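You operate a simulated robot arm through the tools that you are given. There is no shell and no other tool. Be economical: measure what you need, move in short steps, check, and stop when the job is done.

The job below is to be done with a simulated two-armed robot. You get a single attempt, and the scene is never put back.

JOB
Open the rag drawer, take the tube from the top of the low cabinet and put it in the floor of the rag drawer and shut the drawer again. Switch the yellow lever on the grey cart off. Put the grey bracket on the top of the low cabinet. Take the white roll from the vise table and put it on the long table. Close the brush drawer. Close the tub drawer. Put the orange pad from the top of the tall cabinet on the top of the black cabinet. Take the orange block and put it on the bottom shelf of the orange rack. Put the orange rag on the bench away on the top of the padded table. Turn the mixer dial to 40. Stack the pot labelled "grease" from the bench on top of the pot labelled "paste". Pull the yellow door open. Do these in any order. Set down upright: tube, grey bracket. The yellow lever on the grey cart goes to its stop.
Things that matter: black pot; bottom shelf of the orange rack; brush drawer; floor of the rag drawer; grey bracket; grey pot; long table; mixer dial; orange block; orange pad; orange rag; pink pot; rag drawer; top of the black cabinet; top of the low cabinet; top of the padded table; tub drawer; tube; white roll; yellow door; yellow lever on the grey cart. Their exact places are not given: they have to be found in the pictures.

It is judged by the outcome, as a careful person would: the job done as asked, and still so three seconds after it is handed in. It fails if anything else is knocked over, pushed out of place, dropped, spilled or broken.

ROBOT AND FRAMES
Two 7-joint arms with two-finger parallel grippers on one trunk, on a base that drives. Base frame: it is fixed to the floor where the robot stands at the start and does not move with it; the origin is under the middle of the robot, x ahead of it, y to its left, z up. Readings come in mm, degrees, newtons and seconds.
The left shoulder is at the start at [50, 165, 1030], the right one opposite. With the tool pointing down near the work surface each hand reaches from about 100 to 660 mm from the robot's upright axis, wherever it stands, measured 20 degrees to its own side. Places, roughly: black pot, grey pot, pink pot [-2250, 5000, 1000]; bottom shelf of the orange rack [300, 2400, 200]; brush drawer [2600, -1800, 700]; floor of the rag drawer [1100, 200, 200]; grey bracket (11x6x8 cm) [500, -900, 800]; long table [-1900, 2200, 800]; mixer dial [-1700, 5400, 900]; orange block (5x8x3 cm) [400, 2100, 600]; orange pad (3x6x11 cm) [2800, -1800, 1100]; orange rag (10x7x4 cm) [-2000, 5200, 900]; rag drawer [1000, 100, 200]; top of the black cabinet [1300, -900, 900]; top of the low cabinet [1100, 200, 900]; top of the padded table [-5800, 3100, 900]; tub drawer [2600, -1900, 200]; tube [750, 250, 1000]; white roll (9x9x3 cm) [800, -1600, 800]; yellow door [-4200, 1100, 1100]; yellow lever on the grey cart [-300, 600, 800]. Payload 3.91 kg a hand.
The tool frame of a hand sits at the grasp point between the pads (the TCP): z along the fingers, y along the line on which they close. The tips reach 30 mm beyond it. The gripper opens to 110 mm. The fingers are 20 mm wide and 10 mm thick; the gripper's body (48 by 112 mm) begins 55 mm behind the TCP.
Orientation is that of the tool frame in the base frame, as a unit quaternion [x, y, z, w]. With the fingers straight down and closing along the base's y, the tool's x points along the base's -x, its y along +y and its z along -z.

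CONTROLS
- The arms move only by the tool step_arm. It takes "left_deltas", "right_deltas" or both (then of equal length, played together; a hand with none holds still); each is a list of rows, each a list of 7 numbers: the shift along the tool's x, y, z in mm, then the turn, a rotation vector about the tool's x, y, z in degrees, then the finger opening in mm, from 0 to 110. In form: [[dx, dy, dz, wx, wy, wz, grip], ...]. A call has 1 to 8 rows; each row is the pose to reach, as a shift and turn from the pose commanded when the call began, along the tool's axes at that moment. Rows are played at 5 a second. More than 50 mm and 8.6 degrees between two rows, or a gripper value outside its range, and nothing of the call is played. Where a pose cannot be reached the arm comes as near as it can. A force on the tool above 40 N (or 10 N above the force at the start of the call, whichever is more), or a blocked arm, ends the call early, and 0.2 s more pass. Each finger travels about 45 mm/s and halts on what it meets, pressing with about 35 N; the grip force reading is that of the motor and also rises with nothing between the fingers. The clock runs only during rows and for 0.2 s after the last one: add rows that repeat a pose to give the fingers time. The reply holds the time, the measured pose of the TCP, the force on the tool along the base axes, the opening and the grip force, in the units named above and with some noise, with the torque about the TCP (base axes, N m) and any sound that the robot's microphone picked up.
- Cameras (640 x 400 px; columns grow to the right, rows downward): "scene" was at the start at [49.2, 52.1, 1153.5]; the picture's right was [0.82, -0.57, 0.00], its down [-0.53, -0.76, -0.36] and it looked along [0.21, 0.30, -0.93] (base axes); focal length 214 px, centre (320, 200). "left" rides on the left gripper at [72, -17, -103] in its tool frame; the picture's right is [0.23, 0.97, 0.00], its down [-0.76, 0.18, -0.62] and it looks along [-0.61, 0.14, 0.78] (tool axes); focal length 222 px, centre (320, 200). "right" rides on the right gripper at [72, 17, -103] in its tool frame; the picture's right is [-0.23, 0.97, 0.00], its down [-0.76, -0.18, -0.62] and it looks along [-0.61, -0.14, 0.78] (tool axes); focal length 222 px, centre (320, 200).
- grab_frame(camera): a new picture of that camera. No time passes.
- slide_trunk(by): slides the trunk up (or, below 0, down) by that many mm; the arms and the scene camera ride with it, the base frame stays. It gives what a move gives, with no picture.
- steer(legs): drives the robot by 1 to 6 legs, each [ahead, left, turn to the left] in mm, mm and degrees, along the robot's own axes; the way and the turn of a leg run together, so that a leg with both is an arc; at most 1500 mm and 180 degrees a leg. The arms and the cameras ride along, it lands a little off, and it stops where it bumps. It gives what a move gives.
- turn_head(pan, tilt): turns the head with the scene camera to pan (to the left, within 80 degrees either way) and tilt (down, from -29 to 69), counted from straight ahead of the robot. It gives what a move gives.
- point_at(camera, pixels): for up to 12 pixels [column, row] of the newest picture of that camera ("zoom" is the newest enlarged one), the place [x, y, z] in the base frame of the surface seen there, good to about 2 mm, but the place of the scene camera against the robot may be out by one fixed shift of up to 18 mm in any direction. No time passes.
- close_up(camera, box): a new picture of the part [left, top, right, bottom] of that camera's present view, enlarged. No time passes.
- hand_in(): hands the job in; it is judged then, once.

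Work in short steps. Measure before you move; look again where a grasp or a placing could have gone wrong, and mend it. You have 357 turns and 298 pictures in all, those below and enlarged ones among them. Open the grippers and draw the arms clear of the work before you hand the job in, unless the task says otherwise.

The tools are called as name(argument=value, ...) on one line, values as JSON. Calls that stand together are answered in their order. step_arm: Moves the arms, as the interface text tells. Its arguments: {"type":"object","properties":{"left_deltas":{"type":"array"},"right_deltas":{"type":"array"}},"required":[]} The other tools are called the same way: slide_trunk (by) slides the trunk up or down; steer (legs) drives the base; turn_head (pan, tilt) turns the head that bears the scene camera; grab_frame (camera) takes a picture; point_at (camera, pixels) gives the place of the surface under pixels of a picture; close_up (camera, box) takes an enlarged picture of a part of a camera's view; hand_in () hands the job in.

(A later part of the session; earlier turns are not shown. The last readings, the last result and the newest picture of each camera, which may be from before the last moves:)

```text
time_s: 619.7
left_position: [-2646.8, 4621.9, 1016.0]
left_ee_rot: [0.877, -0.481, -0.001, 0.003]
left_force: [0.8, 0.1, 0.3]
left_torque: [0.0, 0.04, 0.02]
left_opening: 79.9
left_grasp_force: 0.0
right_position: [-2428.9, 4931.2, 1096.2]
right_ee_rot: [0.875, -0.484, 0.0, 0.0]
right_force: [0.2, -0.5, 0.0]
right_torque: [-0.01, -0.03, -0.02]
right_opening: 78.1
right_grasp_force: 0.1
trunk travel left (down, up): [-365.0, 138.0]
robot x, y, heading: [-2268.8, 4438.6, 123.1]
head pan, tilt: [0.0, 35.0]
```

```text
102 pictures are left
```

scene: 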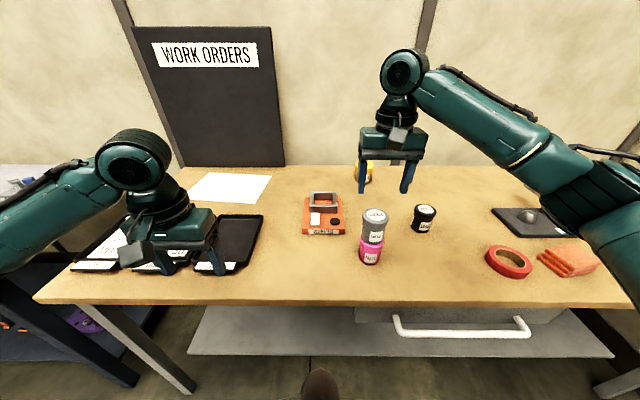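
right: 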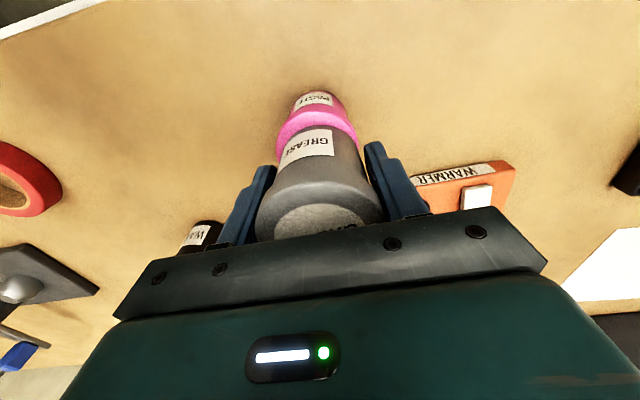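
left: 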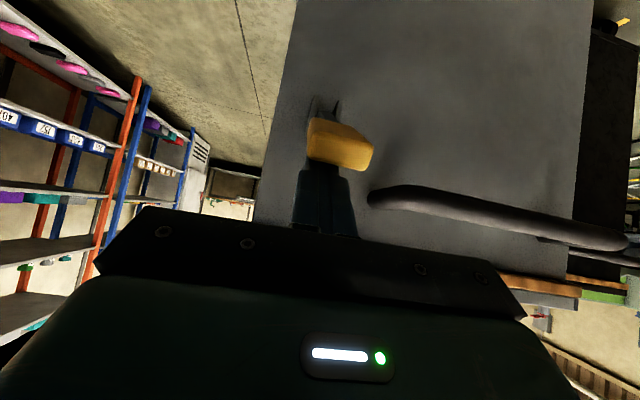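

Pots stacked. I retract the right arm and shift right 780 mm to the mixer.

step_arm(right_deltas=[[40, 0, 0, 0, 0, 0, 78], [80, 0, 0, 0, 0, 0, 60], [120, 0, 0, 0, 0, 0, 60]])

steer(legs=[[0, -400, 0], [0, -370, 0]])

turn_head(pan=-15, tilt=40)

grab_frame(camera="scene")

```text
time_s: 620.5
left_position: [-2647.1, 4620.6, 1017.1]
left_ee_rot: [0.877, -0.48, -0.001, 0.003]
left_force: [0.1, -0.5, 0.3]
left_torque: [0.02, 0.01, -0.01]
left_opening: 80.0
left_grasp_force: 0.1
right_position: [-2363.6, 4828.8, 1099.6]
right_ee_rot: [0.875, -0.484, -0.001, -0.001]
right_force: [-0.3, 0.6, -0.4]
right_torque: [0.01, -0.01, -0.03]
right_opening: 59.8
right_grasp_force: 0.1
trunk travel left (down, up): [-365.0, 138.0]
robot x, y, heading: [-2263.5, 4438.9, 123.0]
head pan, tilt: [0.0, 35.0]
```

```text
time_s: 628.1
left_position: [-1987.8, 5045.6, 1017.3]
left_ee_rot: [0.876, -0.483, -0.001, 0.002]
left_force: [0.5, -0.3, 0.2]
left_torque: [0.01, -0.02, 0.02]
left_opening: 80.2
left_grasp_force: 0.0
right_position: [-1703.9, 5252.0, 1099.2]
right_ee_rot: [0.874, -0.486, -0.001, -0.001]
right_force: [-0.2, -0.1, -0.2]
right_torque: [0.02, 0.05, 0.03]
right_opening: 60.0
right_grasp_force: 0.0
trunk travel left (down, up): [-365.0, 138.0]
robot x, y, heading: [-1607.9, 4862.9, 122.4]
head pan, tilt: [0.0, 35.0]
```

```text
time_s: 628.9
left_position: [-1987.5, 5044.8, 1017.0]
left_ee_rot: [0.876, -0.482, 0.0, 0.003]
left_force: [-0.2, -0.4, 0.0]
left_torque: [0.01, -0.01, 0.0]
left_opening: 80.2
left_grasp_force: 0.1
right_position: [-1705.5, 5251.2, 1098.4]
right_ee_rot: [0.874, -0.487, 0.0, -0.002]
right_force: [0.4, 0.8, -1.1]
right_torque: [0.01, 0.01, 0.0]
right_opening: 60.0
right_grasp_force: 0.0
trunk travel left (down, up): [-365.0, 138.0]
robot x, y, heading: [-1606.3, 4865.7, 122.4]
head pan, tilt: [-15.0, 40.0]
```

```text
101 pictures are left
```

scene: 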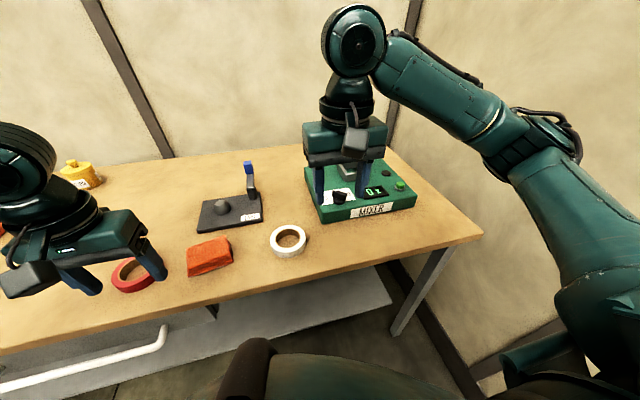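

Look at the dial from the scene zoom and right camera.

close_up(camera="scene", box=[300, 155, 430, 235])

grab_frame(camera="right")

```text
4.92 times, centred on (365, 195) of scene
```

zoom: 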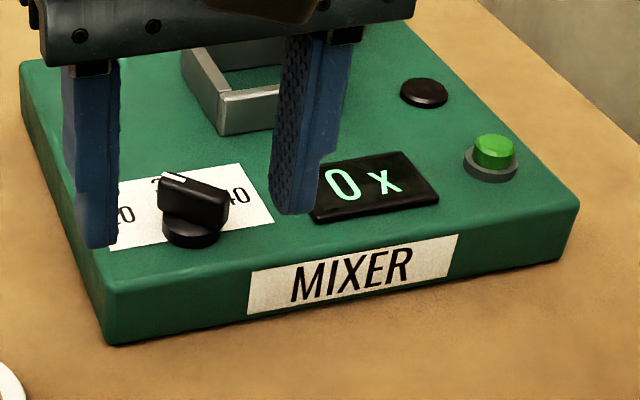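

```text
99 pictures are left
```

right: 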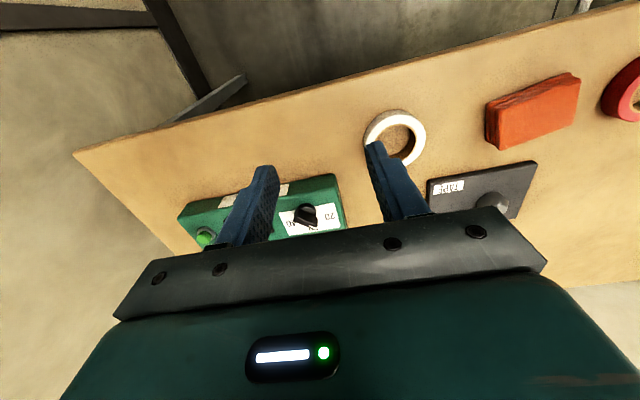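

point_at(camera="right", pixels=[[306, 213], [312, 210], [320, 228], [300, 225], [330, 215], [285, 222]])

step_arm(right_deltas=[[-40, 0, 0, 0, 0, 0, 60], [-80, 0, 0, 0, 0, 0, 60], [-120, 0, 0, 0, 0, 0, 60], [-150, 0, -5, 0, 0, 0, 60]])

grab_frame(camera="right")

```text
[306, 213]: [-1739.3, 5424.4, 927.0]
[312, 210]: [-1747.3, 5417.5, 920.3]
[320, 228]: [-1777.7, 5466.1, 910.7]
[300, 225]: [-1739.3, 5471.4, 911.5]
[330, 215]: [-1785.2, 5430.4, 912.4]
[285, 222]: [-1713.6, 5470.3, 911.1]
```

```text
time_s: 629.9
left_position: [-1987.4, 5045.8, 1016.6]
left_ee_rot: [0.876, -0.482, 0.0, 0.003]
left_force: [0.0, -0.1, -0.1]
left_torque: [0.04, 0.01, 0.01]
left_opening: 79.9
left_grasp_force: 0.1
right_position: [-1784.1, 5377.3, 1102.9]
right_ee_rot: [0.874, -0.485, 0.0, -0.001]
right_force: [0.1, -0.2, 0.4]
right_torque: [-0.01, 0.01, 0.02]
right_opening: 60.1
right_grasp_force: 0.1
trunk travel left (down, up): [-365.0, 138.0]
robot x, y, heading: [-1612.7, 4862.5, 122.4]
head pan, tilt: [-15.0, 40.0]
```

```text
98 pictures are left
```

right: 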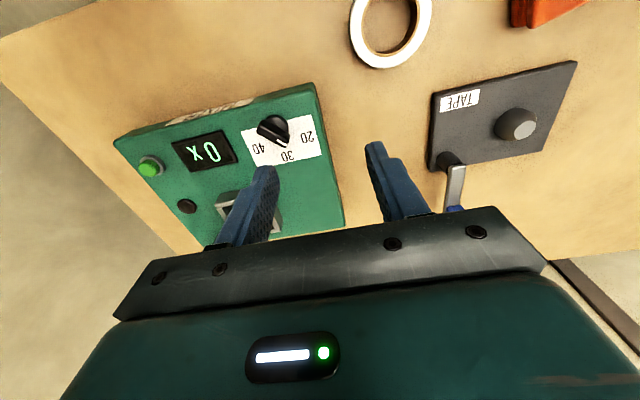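

Zoom on the dial from above.

close_up(camera="right", box=[225, 95, 335, 175])

point_at(camera="zoom", pixels=[[280, 180], [330, 240], [230, 150], [455, 215], [365, 310], [215, 275], [290, 200], [250, 170], [310, 225]])

```text
5.00 times, centred on (280, 135) of right
```

zoom: 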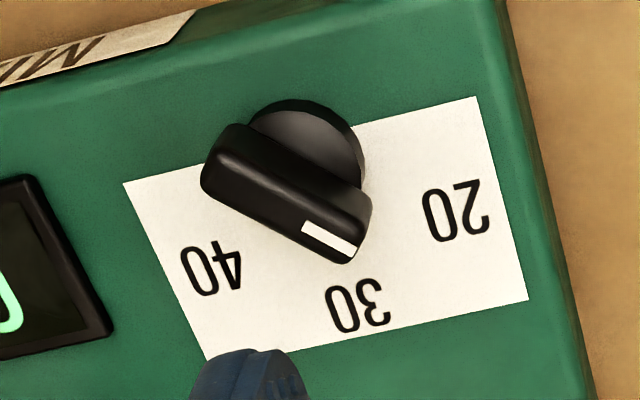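

```text
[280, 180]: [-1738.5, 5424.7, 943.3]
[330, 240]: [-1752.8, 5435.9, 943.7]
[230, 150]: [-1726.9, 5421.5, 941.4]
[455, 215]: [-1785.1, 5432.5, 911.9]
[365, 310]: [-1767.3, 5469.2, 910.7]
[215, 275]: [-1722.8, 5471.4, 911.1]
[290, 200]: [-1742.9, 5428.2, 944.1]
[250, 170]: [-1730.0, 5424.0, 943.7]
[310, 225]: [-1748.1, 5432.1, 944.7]
```

The pointer is near 20 (bar axis ≈167°), "40" lies at ≈66°; so about −100° (clockwise) is needed. I move the right hand above the knob centre (−1742,5429) and roll −45° to match the bar.

step_arm(right_deltas=[[-4, -11, 15, 0, 0, -7.5, 60], [-8, -21, 30, 0, 0, -15, 50], [-12, -32, 45, 0, 0, -22.5, 45], [-16, -42, 60, 0, 0, -30, 45], [-20, -53, 75, 0, 0, -37.5, 45], [-22, -63, 90, 0, 0, -45, 45], [-22, -63, 100, 0, 0, -45, 45]])

close_up(camera="right", box=[220, 90, 420, 230])

```text
time_s: 631.5
left_position: [-1988.7, 5045.0, 1015.8]
left_ee_rot: [0.876, -0.482, -0.001, 0.002]
left_force: [0.1, 0.5, -0.3]
left_torque: [0.0, -0.01, 0.04]
left_opening: 80.1
left_grasp_force: 0.1
right_position: [-1742.0, 5430.2, 1003.4]
right_ee_rot: [0.993, -0.114, 0.001, -0.001]
right_force: [0.1, 0.2, 0.9]
right_torque: [0.02, -0.02, 0.0]
right_opening: 44.8
right_grasp_force: 0.1
trunk travel left (down, up): [-365.0, 138.0]
robot x, y, heading: [-1609.3, 4860.7, 122.5]
head pan, tilt: [-15.0, 40.0]
```

```text
2.86 times, centred on (320, 160) of right
```

zoom: 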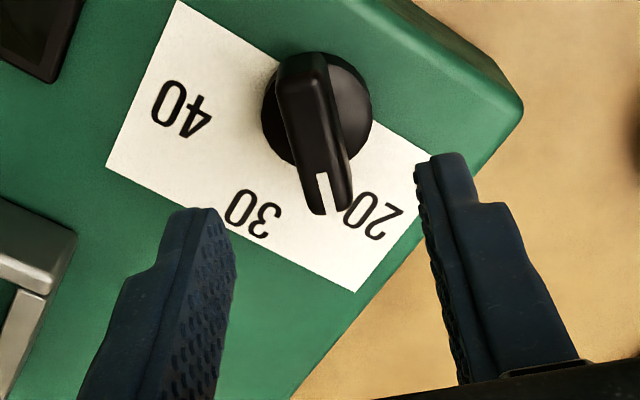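

Now a clear view: the pointer is between 30 and 20. Measure pointer, centre and labels precisely.

point_at(camera="zoom", pixels=[[323, 195], [321, 180], [300, 65], [320, 75], [305, 110], [182, 108], [252, 213], [373, 215], [330, 205], [308, 62]])

```text
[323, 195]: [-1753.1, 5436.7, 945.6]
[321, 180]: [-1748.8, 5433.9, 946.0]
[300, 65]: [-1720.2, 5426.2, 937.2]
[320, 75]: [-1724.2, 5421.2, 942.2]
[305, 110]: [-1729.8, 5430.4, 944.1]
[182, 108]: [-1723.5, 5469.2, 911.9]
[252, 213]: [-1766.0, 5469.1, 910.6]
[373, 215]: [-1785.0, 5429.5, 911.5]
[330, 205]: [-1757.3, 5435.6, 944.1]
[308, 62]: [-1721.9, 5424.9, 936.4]
```

Pointer ≈161°, "40" direction ≈68.6°. I align, descend to z≈951 and close on the bar.

step_arm(right_deltas=[[3, -1, 15, 0, 0, 3, 45], [3, -1, 35, 0, 0, 6, 45], [3, -1, 50, 0, 0, 6, 45], [3, -1, 52, 0, 0, 6, 45], [3, -1, 52, 0, 0, 6, 25], [3, -1, 52, 0, 0, 6, 5], [3, -1, 52, 0, 0, 6, 5], [3, -1, 52, 0, 0, 6, 5]])

```text
time_s: 633.3
left_position: [-1987.3, 5043.7, 1016.3]
left_ee_rot: [0.876, -0.482, 0.0, 0.003]
left_force: [0.1, 0.2, -0.3]
left_torque: [0.0, 0.04, 0.02]
left_opening: 80.1
left_grasp_force: 0.0
right_position: [-1738.8, 5431.4, 953.2]
right_ee_rot: [0.986, -0.165, 0.0, -0.001]
right_force: [-3.5, -4.1, -1.4]
right_torque: [-0.19, 0.46, -0.01]
right_opening: 13.8
right_grasp_force: 45.2
trunk travel left (down, up): [-365.0, 138.0]
robot x, y, heading: [-1612.8, 4860.8, 122.3]
head pan, tilt: [-15.0, 40.0]
```

Gripped. Rotate clockwise 92.4° (positive about tool z).

step_arm(right_deltas=[[0, 0, 0, 0, 0, 8.4, 5], [0, 0, 0, 0, 0, 16.8, 5], [0, 0, 0, 0, 0, 25.2, 5], [0, 0, 0, 0, 0, 33.6, 5], [0, 0, 0, 0, 0, 42, 5], [0, 0, 0, 0, 0, 50.4, 5], [0, 0, 0, 0, 0, 58.8, 5], [0, 0, 0, 0, 0, 67.2, 5]])

step_arm(right_deltas=[[0, 0, 0, 0, 0, 8.4, 5], [0, 0, 0, 0, 0, 16.8, 5], [0, 0, 0, 0, 0, 25.2, 5], [0, 0, 0, 0, 0, 25.2, 5]])

close_up(camera="right", box=[220, 90, 420, 230])

```text
time_s: 635.1
left_position: [-1988.1, 5044.4, 1016.1]
left_ee_rot: [0.876, -0.483, 0.0, 0.002]
left_force: [0.2, 0.1, -0.3]
left_torque: [0.03, 0.0, 0.0]
left_opening: 79.5
left_grasp_force: 0.0
right_position: [-1741.0, 5430.1, 951.1]
right_ee_rot: [0.729, -0.685, -0.001, 0.0]
right_force: [-11.8, -8.0, -0.2]
right_torque: [-1.55, 0.05, 0.02]
right_opening: 13.6
right_grasp_force: 44.8
trunk travel left (down, up): [-365.0, 138.0]
robot x, y, heading: [-1606.9, 4861.6, 122.3]
head pan, tilt: [-15.0, 40.0]
```

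```text
time_s: 636.1
left_position: [-1989.4, 5045.0, 1015.4]
left_ee_rot: [0.876, -0.482, 0.0, 0.003]
left_force: [0.5, -0.4, -0.1]
left_torque: [-0.01, -0.01, 0.0]
left_opening: 80.0
left_grasp_force: 0.0
right_position: [-1740.2, 5431.1, 952.5]
right_ee_rot: [-0.563, 0.827, 0.001, 0.001]
right_force: [-16.7, -4.6, -2.9]
right_torque: [0.04, 0.38, 1.32]
right_opening: 16.5
right_grasp_force: 45.2
trunk travel left (down, up): [-365.0, 138.0]
robot x, y, heading: [-1608.2, 4862.5, 122.5]
head pan, tilt: [-15.0, 40.0]
```

```text
2.86 times, centred on (320, 160) of right
```

zoom: 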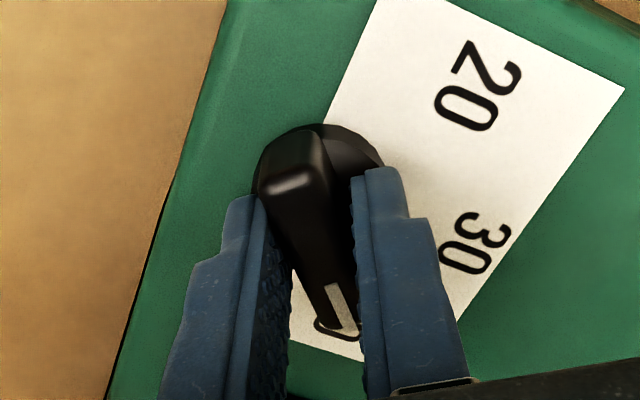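

Release, rise, and look at where the pointer is.

step_arm(right_deltas=[[0, 0, 0, 0, 0, 0, 30], [0, 0, 0, 0, 0, 0, 45], [0, 0, -25, 0, 0, 0, 45], [0, 0, -55, 0, 0, 0, 45]])

close_up(camera="right", box=[220, 90, 420, 230])

close_up(camera="scene", box=[300, 155, 430, 235])

```text
time_s: 637.1
left_position: [-1987.6, 5044.9, 1017.4]
left_ee_rot: [0.876, -0.483, 0.0, 0.003]
left_force: [-0.2, -0.5, 0.2]
left_torque: [0.0, 0.0, -0.02]
left_opening: 80.0
left_grasp_force: 0.0
right_position: [-1737.3, 5433.3, 1008.0]
right_ee_rot: [-0.562, 0.827, 0.0, 0.002]
right_force: [0.0, -0.3, 0.0]
right_torque: [-0.01, 0.01, 0.01]
right_opening: 44.8
right_grasp_force: 0.0
trunk travel left (down, up): [-365.0, 138.0]
robot x, y, heading: [-1610.7, 4864.2, 122.3]
head pan, tilt: [-15.0, 40.0]
```

```text
2.86 times, centred on (320, 160) of right
```

zoom: 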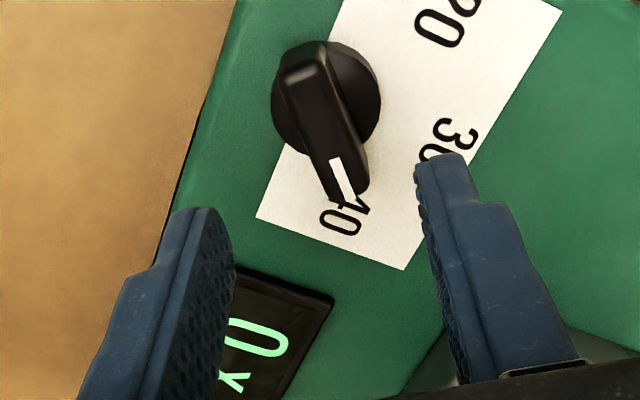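

```text
4.92 times, centred on (365, 195) of scene
```

zoom: 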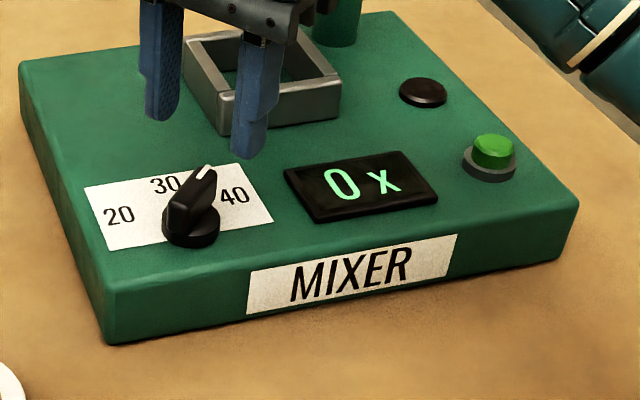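

close_up(camera="right", box=[280, 95, 400, 185])

point_at(camera="zoom", pixels=[[277, 203], [252, 165], [288, 222], [170, 20], [220, 20], [225, 100], [268, 275], [480, 110], [300, 205], [150, 50]])

```text
4.44 times, centred on (340, 140) of right
```

zoom: 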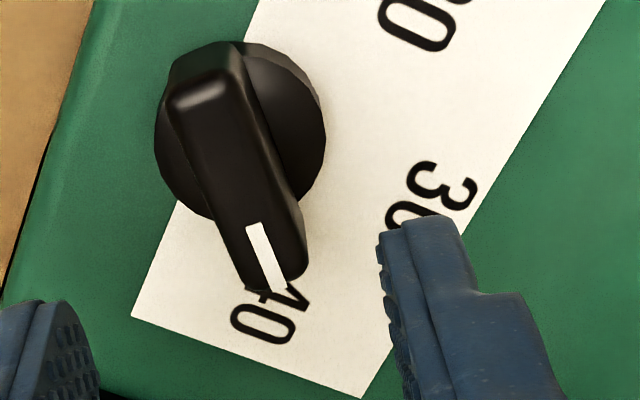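

```text
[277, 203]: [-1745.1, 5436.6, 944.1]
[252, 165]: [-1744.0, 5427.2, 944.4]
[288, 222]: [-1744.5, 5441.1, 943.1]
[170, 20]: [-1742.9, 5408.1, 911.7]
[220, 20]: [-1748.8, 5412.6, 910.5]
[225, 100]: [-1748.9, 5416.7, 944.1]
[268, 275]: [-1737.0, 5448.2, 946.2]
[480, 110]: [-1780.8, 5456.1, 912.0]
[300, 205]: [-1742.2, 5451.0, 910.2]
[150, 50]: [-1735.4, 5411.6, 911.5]
```

point_at(camera="zoom", pixels=[[207, 100], [240, 180], [254, 235], [265, 257], [277, 284], [268, 316], [443, 185], [430, 18], [225, 140]])

```text
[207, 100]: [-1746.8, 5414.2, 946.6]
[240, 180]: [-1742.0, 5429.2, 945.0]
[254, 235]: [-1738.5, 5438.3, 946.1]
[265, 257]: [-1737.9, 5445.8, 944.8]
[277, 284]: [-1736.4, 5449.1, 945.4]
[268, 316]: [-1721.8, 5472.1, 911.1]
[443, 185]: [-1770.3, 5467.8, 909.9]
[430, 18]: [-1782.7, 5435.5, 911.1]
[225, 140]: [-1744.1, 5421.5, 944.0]
```

The bar stands at ≈73°, about 6° short of 40 (lag from friction). I regrip and rotate a further 12° of hand (≈6° of knob).

step_arm(right_deltas=[[3, 3, 20, 0, 0, -4.9, 45], [3, 3, 45, 0, 0, -4.9, 45], [3, 3, 55, 0, 0, -4.9, 45], [3, 3, 55, 0, 0, -4.9, 25], [3, 3, 55, 0, 0, -4.9, 5], [3, 3, 55, 0, 0, -4.9, 5], [3, 3, 55, 0, 0, 1, 5], [3, 3, 55, 0, 0, 7, 5]])

step_arm(right_deltas=[[0, 0, 0, 0, 0, 0, 5], [0, 0, 0, 0, 0, 0, 30], [0, 0, 0, 0, 0, 0, 45], [0, 0, -30, 0, 0, 0, 45], [0, 0, -60, 0, 0, 0, 45]])

close_up(camera="right", box=[270, 95, 390, 185])

```text
time_s: 638.9
left_position: [-1986.9, 5045.9, 1016.8]
left_ee_rot: [0.876, -0.483, -0.001, 0.003]
left_force: [0.9, -0.2, 0.1]
left_torque: [0.02, -0.03, 0.03]
left_opening: 79.7
left_grasp_force: 0.0
right_position: [-1740.6, 5431.2, 952.5]
right_ee_rot: [-0.511, 0.859, 0.001, 0.001]
right_force: [7.8, 2.3, 1.8]
right_torque: [-0.2, -0.06, 1.63]
right_opening: 19.1
right_grasp_force: 45.9
trunk travel left (down, up): [-365.0, 138.0]
robot x, y, heading: [-1609.2, 4862.7, 122.7]
head pan, tilt: [-15.0, 40.0]
```

```text
time_s: 640.1
left_position: [-1987.2, 5044.8, 1016.5]
left_ee_rot: [0.876, -0.482, 0.0, 0.003]
left_force: [0.6, -0.4, 0.1]
left_torque: [0.01, -0.02, 0.03]
left_opening: 79.9
left_grasp_force: 0.0
right_position: [-1744.1, 5429.1, 1012.8]
right_ee_rot: [-0.511, 0.86, 0.0, 0.001]
right_force: [0.4, 0.2, 0.1]
right_torque: [-0.01, -0.03, -0.02]
right_opening: 45.3
right_grasp_force: 0.1
trunk travel left (down, up): [-365.0, 138.0]
robot x, y, heading: [-1608.1, 4863.4, 122.4]
head pan, tilt: [-15.0, 40.0]
```

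```text
4.44 times, centred on (330, 140) of right
```

zoom: 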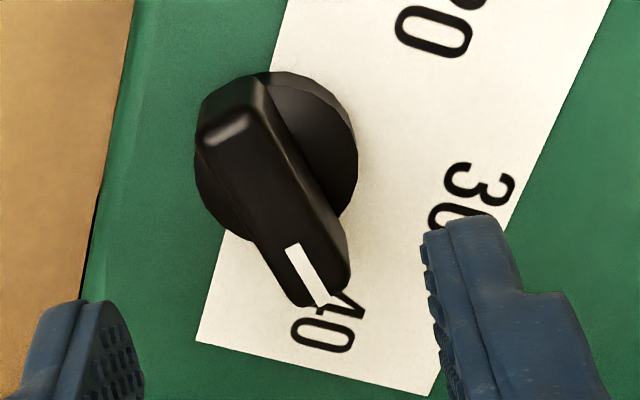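

point_at(camera="zoom", pixels=[[232, 130], [260, 190], [290, 247], [305, 273], [320, 302], [328, 332], [478, 195], [450, 20], [275, 220]])

```text
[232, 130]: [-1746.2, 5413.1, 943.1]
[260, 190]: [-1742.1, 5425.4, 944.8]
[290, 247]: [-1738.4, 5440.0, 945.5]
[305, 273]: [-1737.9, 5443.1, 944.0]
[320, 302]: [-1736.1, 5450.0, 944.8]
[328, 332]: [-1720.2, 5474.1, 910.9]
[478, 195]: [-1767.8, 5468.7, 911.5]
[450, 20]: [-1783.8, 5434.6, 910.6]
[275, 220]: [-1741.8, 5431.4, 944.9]
```

The knob seems to be against a stop at ≈75°. I measure the knob's base circle to fix its centre exactly.

point_at(camera="zoom", pixels=[[350, 160], [345, 195], [335, 120], [300, 82], [270, 76], [204, 170], [212, 205], [235, 232], [355, 145], [318, 92]])

```text
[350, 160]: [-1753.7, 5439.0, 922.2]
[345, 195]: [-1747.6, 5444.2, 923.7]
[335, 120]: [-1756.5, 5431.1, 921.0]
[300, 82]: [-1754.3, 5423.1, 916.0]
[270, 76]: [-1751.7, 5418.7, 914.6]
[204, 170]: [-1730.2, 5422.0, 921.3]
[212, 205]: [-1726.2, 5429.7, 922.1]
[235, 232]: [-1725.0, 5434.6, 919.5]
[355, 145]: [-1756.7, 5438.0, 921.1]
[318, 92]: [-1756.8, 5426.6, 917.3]
```

Centre (−1741,5431); pointer 74.7°, label 40 ≈65–68°. I try once more with a deeper, aligned grip and a 20° turn to see whether it moves further.

step_arm(right_deltas=[[-3, -2, 30, 0, 0, -7, 45], [-3, -2, 55, 0, 0, -13, 45], [-3, -2, 65, 0, 0, -13, 45], [-3, -2, 65, 0, 0, -13, 20], [-3, -2, 65, 0, 0, -13, 5], [-3, -2, 65, 0, 0, -13, 5], [-3, -2, 65, 0, 0, -5, 5], [-3, -2, 65, 0, 0, 3, 5]])

step_arm(right_deltas=[[0, 0, 0, 0, 0, 4, 5], [0, 0, 0, 0, 0, 4, 5]])

close_up(camera="scene", box=[300, 155, 430, 235])

```text
time_s: 641.9
left_position: [-1987.4, 5046.2, 1016.1]
left_ee_rot: [0.876, -0.482, 0.0, 0.002]
left_force: [0.2, 0.0, -0.2]
left_torque: [0.0, 0.02, 0.01]
left_opening: 79.7
left_grasp_force: 0.0
right_position: [-1739.5, 5430.7, 947.4]
right_ee_rot: [-0.488, 0.873, 0.002, -0.001]
right_force: [-6.2, -0.1, -0.6]
right_torque: [0.09, 0.16, 0.72]
right_opening: 33.5
right_grasp_force: 45.0
trunk travel left (down, up): [-365.0, 138.0]
robot x, y, heading: [-1611.6, 4860.9, 122.7]
head pan, tilt: [-15.0, 40.0]
```

```text
time_s: 642.5
left_position: [-1989.1, 5046.0, 1016.2]
left_ee_rot: [0.876, -0.482, -0.001, 0.002]
left_force: [0.6, 0.7, 0.4]
left_torque: [-0.04, 0.02, 0.02]
left_opening: 80.3
left_grasp_force: 0.1
right_position: [-1740.4, 5431.5, 947.0]
right_ee_rot: [-0.457, 0.89, 0.001, 0.0]
right_force: [-8.1, 2.5, -0.6]
right_torque: [-0.08, 0.28, 0.43]
right_opening: 33.8
right_grasp_force: 45.4
trunk travel left (down, up): [-365.0, 138.0]
robot x, y, heading: [-1609.6, 4864.2, 122.5]
head pan, tilt: [-15.0, 40.0]
```

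```text
4.92 times, centred on (365, 195) of scene
```

zoom: 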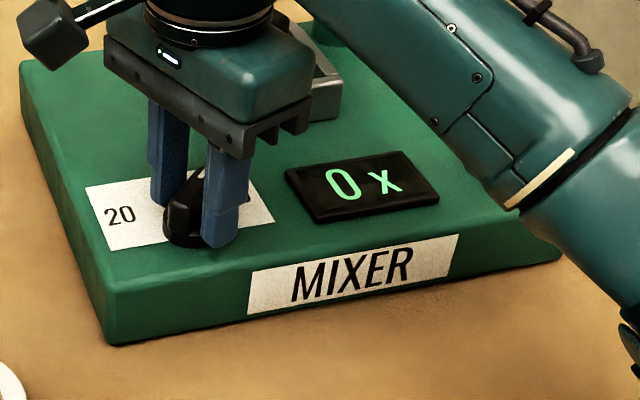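

The fingers gripped the round base this time. Release and look again.

step_arm(right_deltas=[[0, 0, 0, 0, 0, 0, 45], [0, 0, 0, 0, 0, 0, 52], [0, 0, -30, 0, 0, 0, 52], [0, 0, -60, 0, 0, 0, 52]])

close_up(camera="right", box=[270, 95, 390, 185])

```text
time_s: 643.5
left_position: [-1987.8, 5045.5, 1017.3]
left_ee_rot: [0.876, -0.483, 0.0, 0.003]
left_force: [-0.2, -0.2, -0.2]
left_torque: [0.0, 0.02, -0.01]
left_opening: 80.0
left_grasp_force: 0.0
right_position: [-1737.3, 5433.4, 1005.3]
right_ee_rot: [-0.458, 0.889, 0.0, 0.001]
right_force: [1.0, 0.4, -0.3]
right_torque: [-0.02, 0.0, 0.03]
right_opening: 52.3
right_grasp_force: 0.0
trunk travel left (down, up): [-365.0, 138.0]
robot x, y, heading: [-1608.1, 4861.1, 122.5]
head pan, tilt: [-15.0, 40.0]
```

```text
4.44 times, centred on (330, 140) of right
```

zoom: 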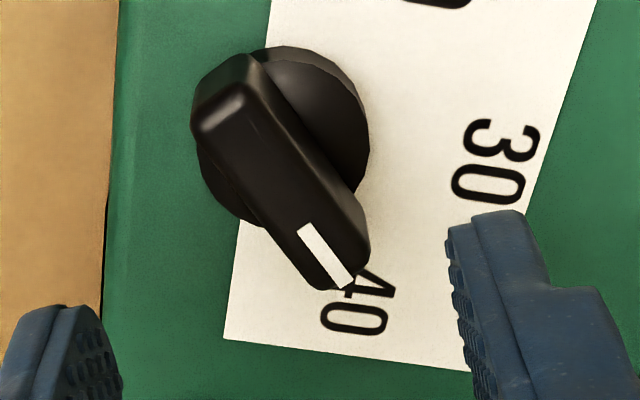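

point_at(camera="zoom", pixels=[[228, 115], [255, 165], [302, 232], [325, 258], [347, 286], [355, 310], [495, 160], [285, 210]])

```text
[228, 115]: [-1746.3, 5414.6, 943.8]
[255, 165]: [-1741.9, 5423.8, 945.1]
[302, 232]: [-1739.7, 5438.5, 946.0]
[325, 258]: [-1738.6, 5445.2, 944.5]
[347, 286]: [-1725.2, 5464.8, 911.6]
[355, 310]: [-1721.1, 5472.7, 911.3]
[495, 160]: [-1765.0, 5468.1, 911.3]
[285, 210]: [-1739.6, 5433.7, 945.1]
```

The knob stays at the stop beside "40", its highest mark; I accept that. The rag is within the left hand's reach: I roll the right hand back and look with the left camera.

step_arm(right_deltas=[[5, 0, -15, 0, 0, -8.4, 60], [10, 0, -30, 0, 0, -16.8, 60], [15, 0, -45, 0, 0, -25.2, 60], [20, 0, -60, 0, 0, -33.6, 60], [25, 0, -75, 0, 0, -42, 60], [30, 0, -90, 0, 0, -50.4, 60], [35, 0, -100, 0, 0, -58.8, 60], [40, 0, -110, 0, 0, -67, 60]], left_deltas=[[-20, -9, 0, 0, 0, 0, 90], [-40, -18, 0, 0, 0, 0, 100], [-60, -27, 0, 0, 0, 0, 105], [-80, -36, 0, 0, 0, 0, 105], [-100, -46, 0, 0, 0, 0, 105], [-120, -56, 0, 0, 0, 0, 105], [-140, -65, 0, 0, 0, 0, 105], [-148, -69, 0, 0, 0, 0, 105]])

grab_frame(camera="left")

```text
time_s: 645.3
left_position: [-2007.5, 5207.0, 1016.7]
left_ee_rot: [0.875, -0.484, 0.0, 0.002]
left_force: [0.3, -0.3, -0.6]
left_torque: [-0.06, 0.02, 0.0]
left_opening: 104.9
left_grasp_force: 0.1
right_position: [-1763.4, 5399.2, 1116.8]
right_ee_rot: [0.873, -0.488, 0.0, -0.001]
right_force: [-0.8, -0.2, 0.2]
right_torque: [-0.01, -0.02, 0.01]
right_opening: 60.0
right_grasp_force: 0.0
trunk travel left (down, up): [-365.0, 138.0]
robot x, y, heading: [-1610.5, 4860.8, 122.5]
head pan, tilt: [-15.0, 40.0]
```

```text
88 pictures are left
```

left: 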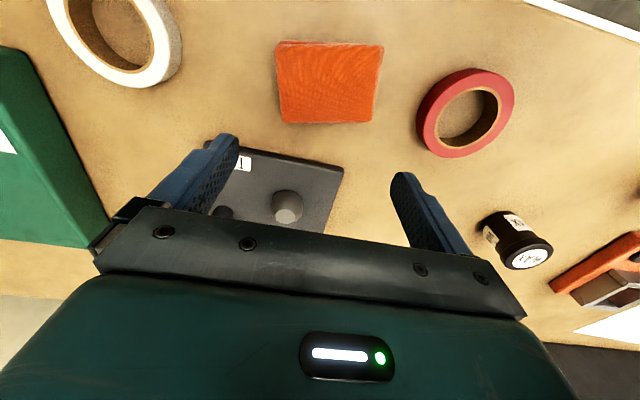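

Measure the rag's corners.

point_at(camera="left", pixels=[[280, 48], [380, 50], [370, 118], [284, 118], [328, 82], [250, 160], [440, 110]])

```text
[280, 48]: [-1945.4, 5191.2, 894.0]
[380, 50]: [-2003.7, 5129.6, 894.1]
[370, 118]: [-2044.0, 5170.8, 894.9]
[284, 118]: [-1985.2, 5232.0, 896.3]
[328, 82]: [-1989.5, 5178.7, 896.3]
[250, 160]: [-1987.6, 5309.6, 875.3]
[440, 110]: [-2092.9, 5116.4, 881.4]
```

Rag centre (−1994,5181), long axis at 46°. I roll the left hand +78° to grip across its 70 mm width.

step_arm(left_deltas=[[5, 0, 5, 0, 0, 8.2, 100], [10, 1, 10, 0, 0, 16.4, 95], [15, 1, 15, 0, 0, 24.6, 95], [20, 2, 20, 0, 0, 32.8, 95], [25, 2, 25, 0, 0, 41, 95], [29, 3, 30, 0, 0, 49.2, 95], [29, 3, 35, 0, 0, 57.4, 95], [29, 3, 40, 0, 0, 65.6, 95]])

step_arm(left_deltas=[[0, 0, 10, 0, 0, 8, 95], [0, 0, 30, 0, 0, 12.4, 95], [0, 0, 30, 0, 0, 12.4, 95]])

grab_frame(camera="left")

```text
time_s: 647.1
left_position: [-1995.2, 5181.5, 977.2]
left_ee_rot: [-0.473, 0.881, 0.0, -0.002]
left_force: [-0.7, 0.8, -0.5]
left_torque: [-0.06, 0.03, -0.01]
left_opening: 95.1
left_grasp_force: 0.1
right_position: [-1762.7, 5399.2, 1116.5]
right_ee_rot: [0.872, -0.49, 0.0, -0.001]
right_force: [-0.1, -0.2, -0.4]
right_torque: [-0.01, -0.03, -0.01]
right_opening: 60.0
right_grasp_force: 0.1
trunk travel left (down, up): [-365.0, 138.0]
robot x, y, heading: [-1608.0, 4863.3, 122.4]
head pan, tilt: [-15.0, 40.0]
```

```text
time_s: 647.9
left_position: [-1997.5, 5182.6, 946.3]
left_ee_rot: [-0.376, 0.927, -0.001, -0.002]
left_force: [0.0, 0.3, -0.5]
left_torque: [-0.02, 0.03, -0.01]
left_opening: 94.7
left_grasp_force: 0.0
right_position: [-1762.4, 5399.6, 1117.6]
right_ee_rot: [0.872, -0.49, 0.0, -0.001]
right_force: [0.2, 0.4, 0.3]
right_torque: [0.0, -0.01, 0.0]
right_opening: 59.9
right_grasp_force: 0.2
trunk travel left (down, up): [-365.0, 138.0]
robot x, y, heading: [-1605.9, 4864.3, 122.6]
head pan, tilt: [-15.0, 40.0]
```

```text
87 pictures are left
```

left: 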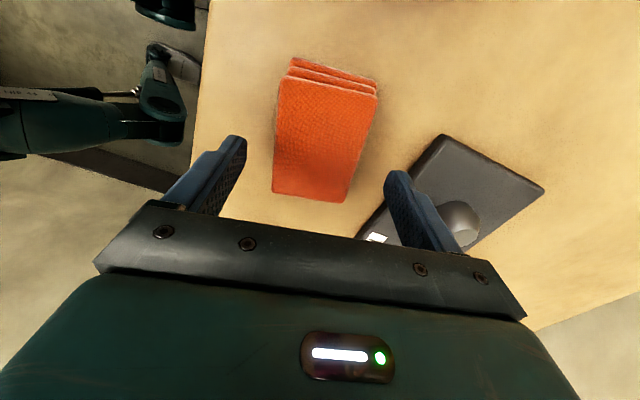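

Check the plate's clearance from the far finger.

point_at(camera="left", pixels=[[440, 140], [420, 165], [375, 225], [375, 238], [325, 70], [320, 195]])

```text
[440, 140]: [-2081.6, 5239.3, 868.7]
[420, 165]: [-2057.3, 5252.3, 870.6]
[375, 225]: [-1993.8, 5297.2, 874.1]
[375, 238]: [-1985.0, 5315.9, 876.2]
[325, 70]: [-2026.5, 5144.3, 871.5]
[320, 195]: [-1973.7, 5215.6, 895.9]
```

Clear. Descend to z≈897, close, lift.

step_arm(left_deltas=[[0, 0, 30, 0, 0, 0, 95], [0, 0, 49, 0, 0, 0, 95], [0, 0, 49, 0, 0, 0, 70], [0, 0, 49, 0, 0, 0, 40], [0, 0, 49, 0, 0, 0, 40], [0, 0, 49, 0, 0, 0, 40], [0, 0, 20, 0, 0, 0, 40], [0, 0, -25, 0, 0, 0, 40]])

step_arm(left_deltas=[[0, 0, -45, 0, 0, 0, 40], [0, 0, -90, 0, 0, 0, 40], [0, -35, -110, 0, 0, 0, 40], [0, -80, -110, 0, 0, 0, 40], [0, -120, -110, 0, 0, 0, 40], [0, -160, -110, 0, 0, 0, 40]], right_deltas=[[40, 0, 0, 0, 0, 0, 60], [80, 0, 0, 0, 0, 0, 60], [120, 0, 0, 0, 0, 0, 60], [160, 0, 0, 0, 0, 0, 60], [180, 0, 0, 0, 0, 0, 60], [180, 0, 0, 0, 0, 0, 60]])

grab_frame(camera="left")

```text
time_s: 649.7
left_position: [-1995.4, 5180.4, 971.9]
left_ee_rot: [-0.376, 0.927, -0.002, -0.003]
left_force: [-0.6, -0.3, -0.7]
left_torque: [-0.02, 0.0, -0.03]
left_opening: 65.4
left_grasp_force: 35.0
right_position: [-1762.4, 5398.4, 1116.8]
right_ee_rot: [0.872, -0.49, 0.0, -0.002]
right_force: [0.0, 0.5, -1.2]
right_torque: [-0.01, 0.02, 0.04]
right_opening: 60.0
right_grasp_force: 0.1
trunk travel left (down, up): [-365.0, 138.0]
robot x, y, heading: [-1609.7, 4864.4, 122.4]
head pan, tilt: [-15.0, 40.0]
```

```text
time_s: 651.1
left_position: [-1881.7, 5065.8, 1078.7]
left_ee_rot: [-0.377, 0.926, -0.001, -0.003]
left_force: [1.1, 0.6, -0.4]
left_torque: [0.02, -0.02, 0.01]
left_opening: 65.2
left_grasp_force: 35.1
right_position: [-1667.4, 5247.0, 1115.7]
right_ee_rot: [0.872, -0.489, -0.001, -0.001]
right_force: [0.3, 0.5, -1.1]
right_torque: [0.01, 0.03, 0.01]
right_opening: 60.1
right_grasp_force: 0.0
trunk travel left (down, up): [-365.0, 138.0]
robot x, y, heading: [-1606.4, 4860.5, 122.5]
head pan, tilt: [-15.0, 40.0]
```

```text
86 pictures are left
```

left: 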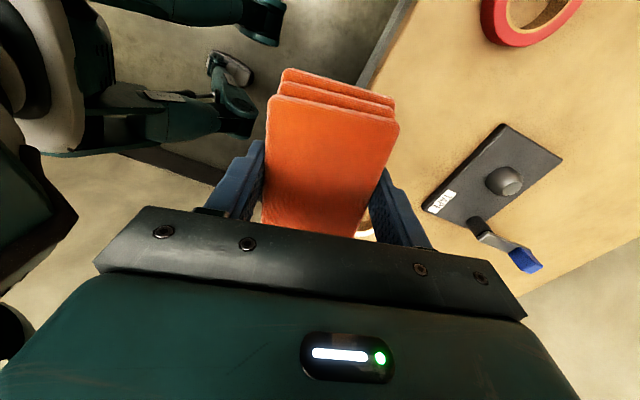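

Rag held. I back away from the bench, turn toward the left part of the hall, and look for the way to the padded table.

steer(legs=[[-500, 200, 0], [0, 0, 70]])

turn_head(pan=0, tilt=18)

grab_frame(camera="scene")

```text
time_s: 657.2
left_position: [-1787.8, 4144.5, 1080.2]
left_ee_rot: [0.84, -0.543, 0.003, 0.001]
left_force: [0.3, -0.7, 0.0]
left_torque: [-0.02, 0.01, 0.0]
left_opening: 65.4
left_grasp_force: 34.8
right_position: [-1884.0, 4410.8, 1116.6]
right_ee_rot: [0.995, 0.099, -0.001, 0.0]
right_force: [-0.6, 0.2, -0.3]
right_torque: [-0.01, 0.01, 0.0]
right_opening: 59.9
right_grasp_force: 0.0
trunk travel left (down, up): [-365.0, 138.0]
robot x, y, heading: [-1502.5, 4332.5, -167.5]
head pan, tilt: [-15.0, 40.0]
```

```text
time_s: 658.1
left_position: [-1787.2, 4146.6, 1077.9]
left_ee_rot: [0.84, -0.543, 0.002, 0.002]
left_force: [-0.8, 0.4, -0.6]
left_torque: [-0.03, 0.0, 0.0]
left_opening: 65.4
left_grasp_force: 35.6
right_position: [-1883.7, 4410.6, 1115.1]
right_ee_rot: [0.995, 0.099, 0.0, -0.001]
right_force: [0.4, 0.7, -0.4]
right_torque: [0.01, 0.01, 0.02]
right_opening: 60.3
right_grasp_force: 0.1
trunk travel left (down, up): [-365.0, 138.0]
robot x, y, heading: [-1503.8, 4332.6, -167.7]
head pan, tilt: [0.0, 18.0]
```

```text
85 pictures are left
```

scene: 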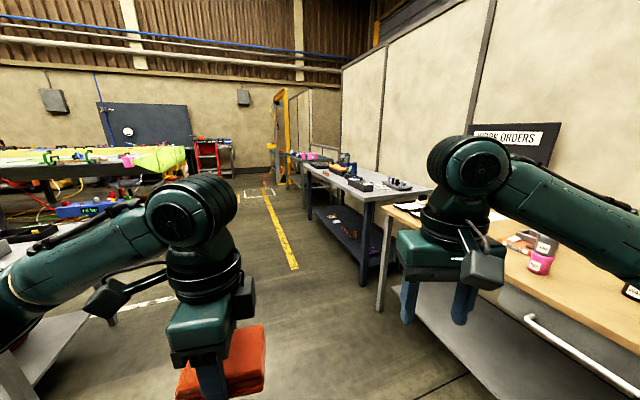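

Measure the aisle's borders.

point_at(camera="scene", pixels=[[292, 268], [265, 190], [363, 285], [308, 215], [293, 155], [110, 320], [60, 215], [185, 178], [230, 175], [280, 180], [130, 150]])

close_up(camera="scene", box=[80, 70, 360, 230])

```text
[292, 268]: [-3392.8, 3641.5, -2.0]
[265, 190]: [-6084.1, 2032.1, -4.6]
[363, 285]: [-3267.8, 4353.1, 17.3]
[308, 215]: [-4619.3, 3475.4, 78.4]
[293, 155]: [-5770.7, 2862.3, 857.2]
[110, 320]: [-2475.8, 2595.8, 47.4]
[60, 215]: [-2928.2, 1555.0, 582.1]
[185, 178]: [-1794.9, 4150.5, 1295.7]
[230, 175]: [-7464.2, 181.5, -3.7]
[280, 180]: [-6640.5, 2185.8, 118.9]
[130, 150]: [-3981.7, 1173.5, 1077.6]
```

```text
2.29 times, centred on (220, 150) of scene
```

zoom: 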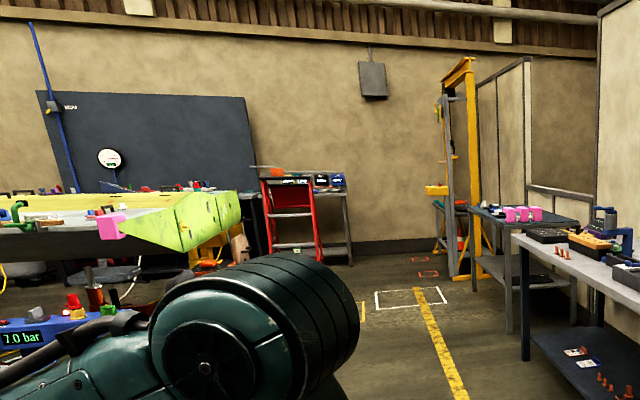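

The padded table is the dark table with pink pads at about (−5770,2862). I drive along the aisle to it.

steer(legs=[[0, 0, 18.6], [1480, -130, 0], [1480, -130, 0], [1400, -120, 0], [0, 0, -90]])

turn_head(pan=0, tilt=30)

grab_frame(camera="scene")

```text
time_s: 683.8
left_position: [-5712.4, 2695.3, 1079.1]
left_ee_rot: [-0.357, 0.934, 0.0, -0.003]
left_force: [1.1, 0.5, -0.3]
left_torque: [-0.02, 0.0, 0.03]
left_opening: 65.3
left_grasp_force: 34.5
right_position: [-5489.2, 2866.2, 1116.7]
right_ee_rot: [0.862, -0.507, -0.001, 0.0]
right_force: [0.4, 0.6, -0.6]
right_torque: [0.0, -0.02, -0.03]
right_opening: 60.0
right_grasp_force: 0.1
trunk travel left (down, up): [-365.0, 138.0]
robot x, y, heading: [-5444.6, 2478.4, 119.9]
head pan, tilt: [0.0, 18.0]
```

```text
time_s: 684.5
left_position: [-5712.5, 2694.2, 1078.3]
left_ee_rot: [-0.357, 0.934, -0.001, -0.003]
left_force: [1.2, -0.2, -0.4]
left_torque: [-0.01, -0.02, -0.01]
left_opening: 65.1
left_grasp_force: 35.4
right_position: [-5489.0, 2867.1, 1115.1]
right_ee_rot: [0.862, -0.508, -0.001, -0.002]
right_force: [0.3, -0.2, -1.2]
right_torque: [-0.01, 0.0, 0.0]
right_opening: 60.1
right_grasp_force: 0.0
trunk travel left (down, up): [-365.0, 138.0]
robot x, y, heading: [-5444.8, 2480.1, 119.8]
head pan, tilt: [0.0, 30.0]
```

```text
83 pictures are left
```

scene: 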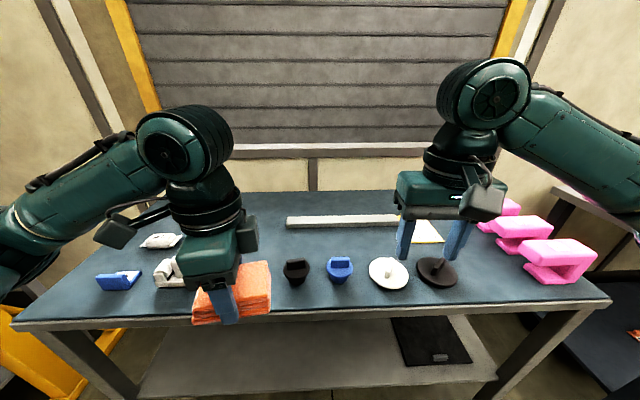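

In front of it. Measure free spots on the top.

point_at(camera="scene", pixels=[[300, 300], [330, 296], [270, 235], [245, 250], [296, 270], [165, 270], [300, 310], [120, 280], [140, 300], [160, 240], [350, 240]])

grab_frame(camera="left")

```text
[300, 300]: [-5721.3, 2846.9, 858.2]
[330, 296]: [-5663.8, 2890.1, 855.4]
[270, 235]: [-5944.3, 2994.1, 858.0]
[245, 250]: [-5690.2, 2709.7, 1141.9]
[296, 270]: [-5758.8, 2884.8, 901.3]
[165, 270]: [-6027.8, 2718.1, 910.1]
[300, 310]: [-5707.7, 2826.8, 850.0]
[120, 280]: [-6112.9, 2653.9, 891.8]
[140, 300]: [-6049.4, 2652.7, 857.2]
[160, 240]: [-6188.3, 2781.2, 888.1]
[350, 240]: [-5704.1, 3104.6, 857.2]
```

```text
82 pictures are left
```

left: 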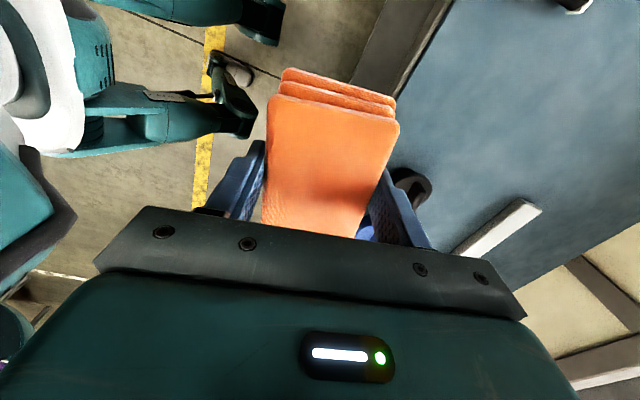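

Free spot ≈(−5895,2862). I move the rag over it and check from the hand.

step_arm(left_deltas=[[4, 41, 0, 0, 0, 0, 40], [8, 82, 0, 0, 0, 0, 40], [12, 123, 0, 0, 0, 0, 40], [16, 164, 0, 0, 0, 0, 40], [20, 205, 0, 0, 0, 0, 40], [24, 247, 0, 0, 0, 0, 40], [24, 247, 45, 0, 0, 0, 40], [24, 247, 90, 0, 0, 0, 40]])

grab_frame(camera="left")

point_at(camera="left", pixels=[[320, 50], [440, 120], [460, 200], [200, 120], [260, 50]])

```text
time_s: 686.3
left_position: [-5898.6, 2861.2, 988.1]
left_ee_rot: [-0.356, 0.934, -0.002, -0.003]
left_force: [-0.5, 0.0, -0.4]
left_torque: [0.0, -0.01, -0.03]
left_opening: 65.1
left_grasp_force: 35.0
right_position: [-5489.4, 2866.1, 1117.0]
right_ee_rot: [0.862, -0.507, 0.0, 0.0]
right_force: [-0.3, 0.1, 0.3]
right_torque: [-0.02, -0.01, -0.02]
right_opening: 60.2
right_grasp_force: 0.0
trunk travel left (down, up): [-365.0, 138.0]
robot x, y, heading: [-5447.7, 2482.4, 119.9]
head pan, tilt: [0.0, 30.0]
```

```text
81 pictures are left
```

left: 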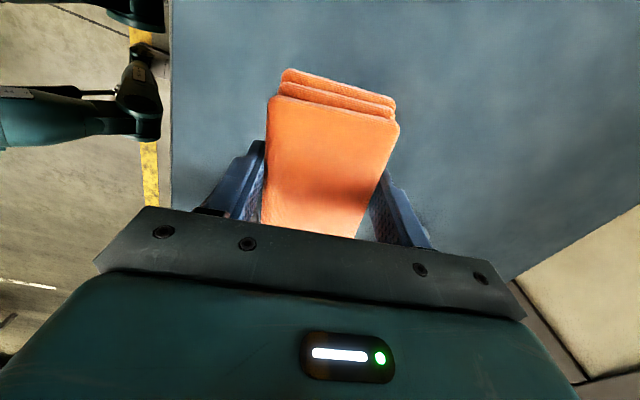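

```text
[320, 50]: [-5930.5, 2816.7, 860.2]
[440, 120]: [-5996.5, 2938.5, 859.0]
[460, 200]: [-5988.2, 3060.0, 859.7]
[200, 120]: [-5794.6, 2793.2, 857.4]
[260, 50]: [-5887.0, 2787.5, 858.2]
```

Clear. Lower 91 mm.

step_arm(left_deltas=[[0, 0, 40, 0, 0, 0, 40], [0, 0, 75, 0, 0, 0, 40], [0, 0, 88, 0, 0, 0, 40], [0, 0, 92, 0, 0, 0, 40], [0, 0, 94, 0, 0, 0, 40]])

```text
time_s: 687.5
left_position: [-5895.7, 2861.3, 897.6]
left_ee_rot: [-0.356, 0.935, 0.001, -0.004]
left_force: [-1.1, -2.8, 11.5]
left_torque: [-0.57, 0.06, 0.0]
left_opening: 65.1
left_grasp_force: 35.4
right_position: [-5489.1, 2865.9, 1117.4]
right_ee_rot: [0.862, -0.508, 0.0, -0.002]
right_force: [-0.1, 0.5, -0.4]
right_torque: [0.01, 0.0, 0.0]
right_opening: 59.8
right_grasp_force: 0.0
trunk travel left (down, up): [-365.0, 138.0]
robot x, y, heading: [-5444.8, 2479.4, 119.7]
head pan, tilt: [0.0, 30.0]
```

Contact. Release, rise, and look.

step_arm(left_deltas=[[0, 0, 0, 0, 0, 0, 70], [0, 0, 0, 0, 0, 0, 85], [0, 0, 0, 0, 0, 0, 92], [0, 0, -35, 0, 0, 0, 92], [0, 0, -80, 0, 0, 0, 92], [0, 0, -125, 0, 0, 0, 92], [0, 0, -150, 0, 0, 0, 92]])

grab_frame(camera="left")

```text
time_s: 689.1
left_position: [-5892.7, 2863.3, 1045.5]
left_ee_rot: [-0.357, 0.934, -0.001, -0.003]
left_force: [0.5, 0.1, 0.1]
left_torque: [0.02, -0.01, 0.01]
left_opening: 92.0
left_grasp_force: 0.1
right_position: [-5489.7, 2865.5, 1116.9]
right_ee_rot: [0.862, -0.508, -0.001, -0.001]
right_force: [0.4, -1.0, -0.3]
right_torque: [-0.03, 0.0, 0.05]
right_opening: 60.1
right_grasp_force: 0.0
trunk travel left (down, up): [-365.0, 138.0]
robot x, y, heading: [-5446.6, 2477.4, 119.8]
head pan, tilt: [0.0, 30.0]
```

```text
80 pictures are left
```

left: 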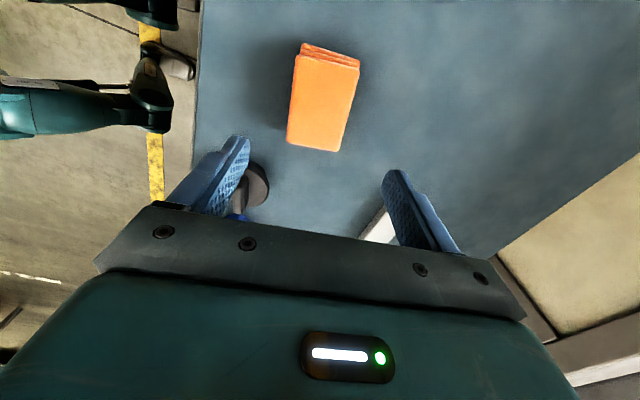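

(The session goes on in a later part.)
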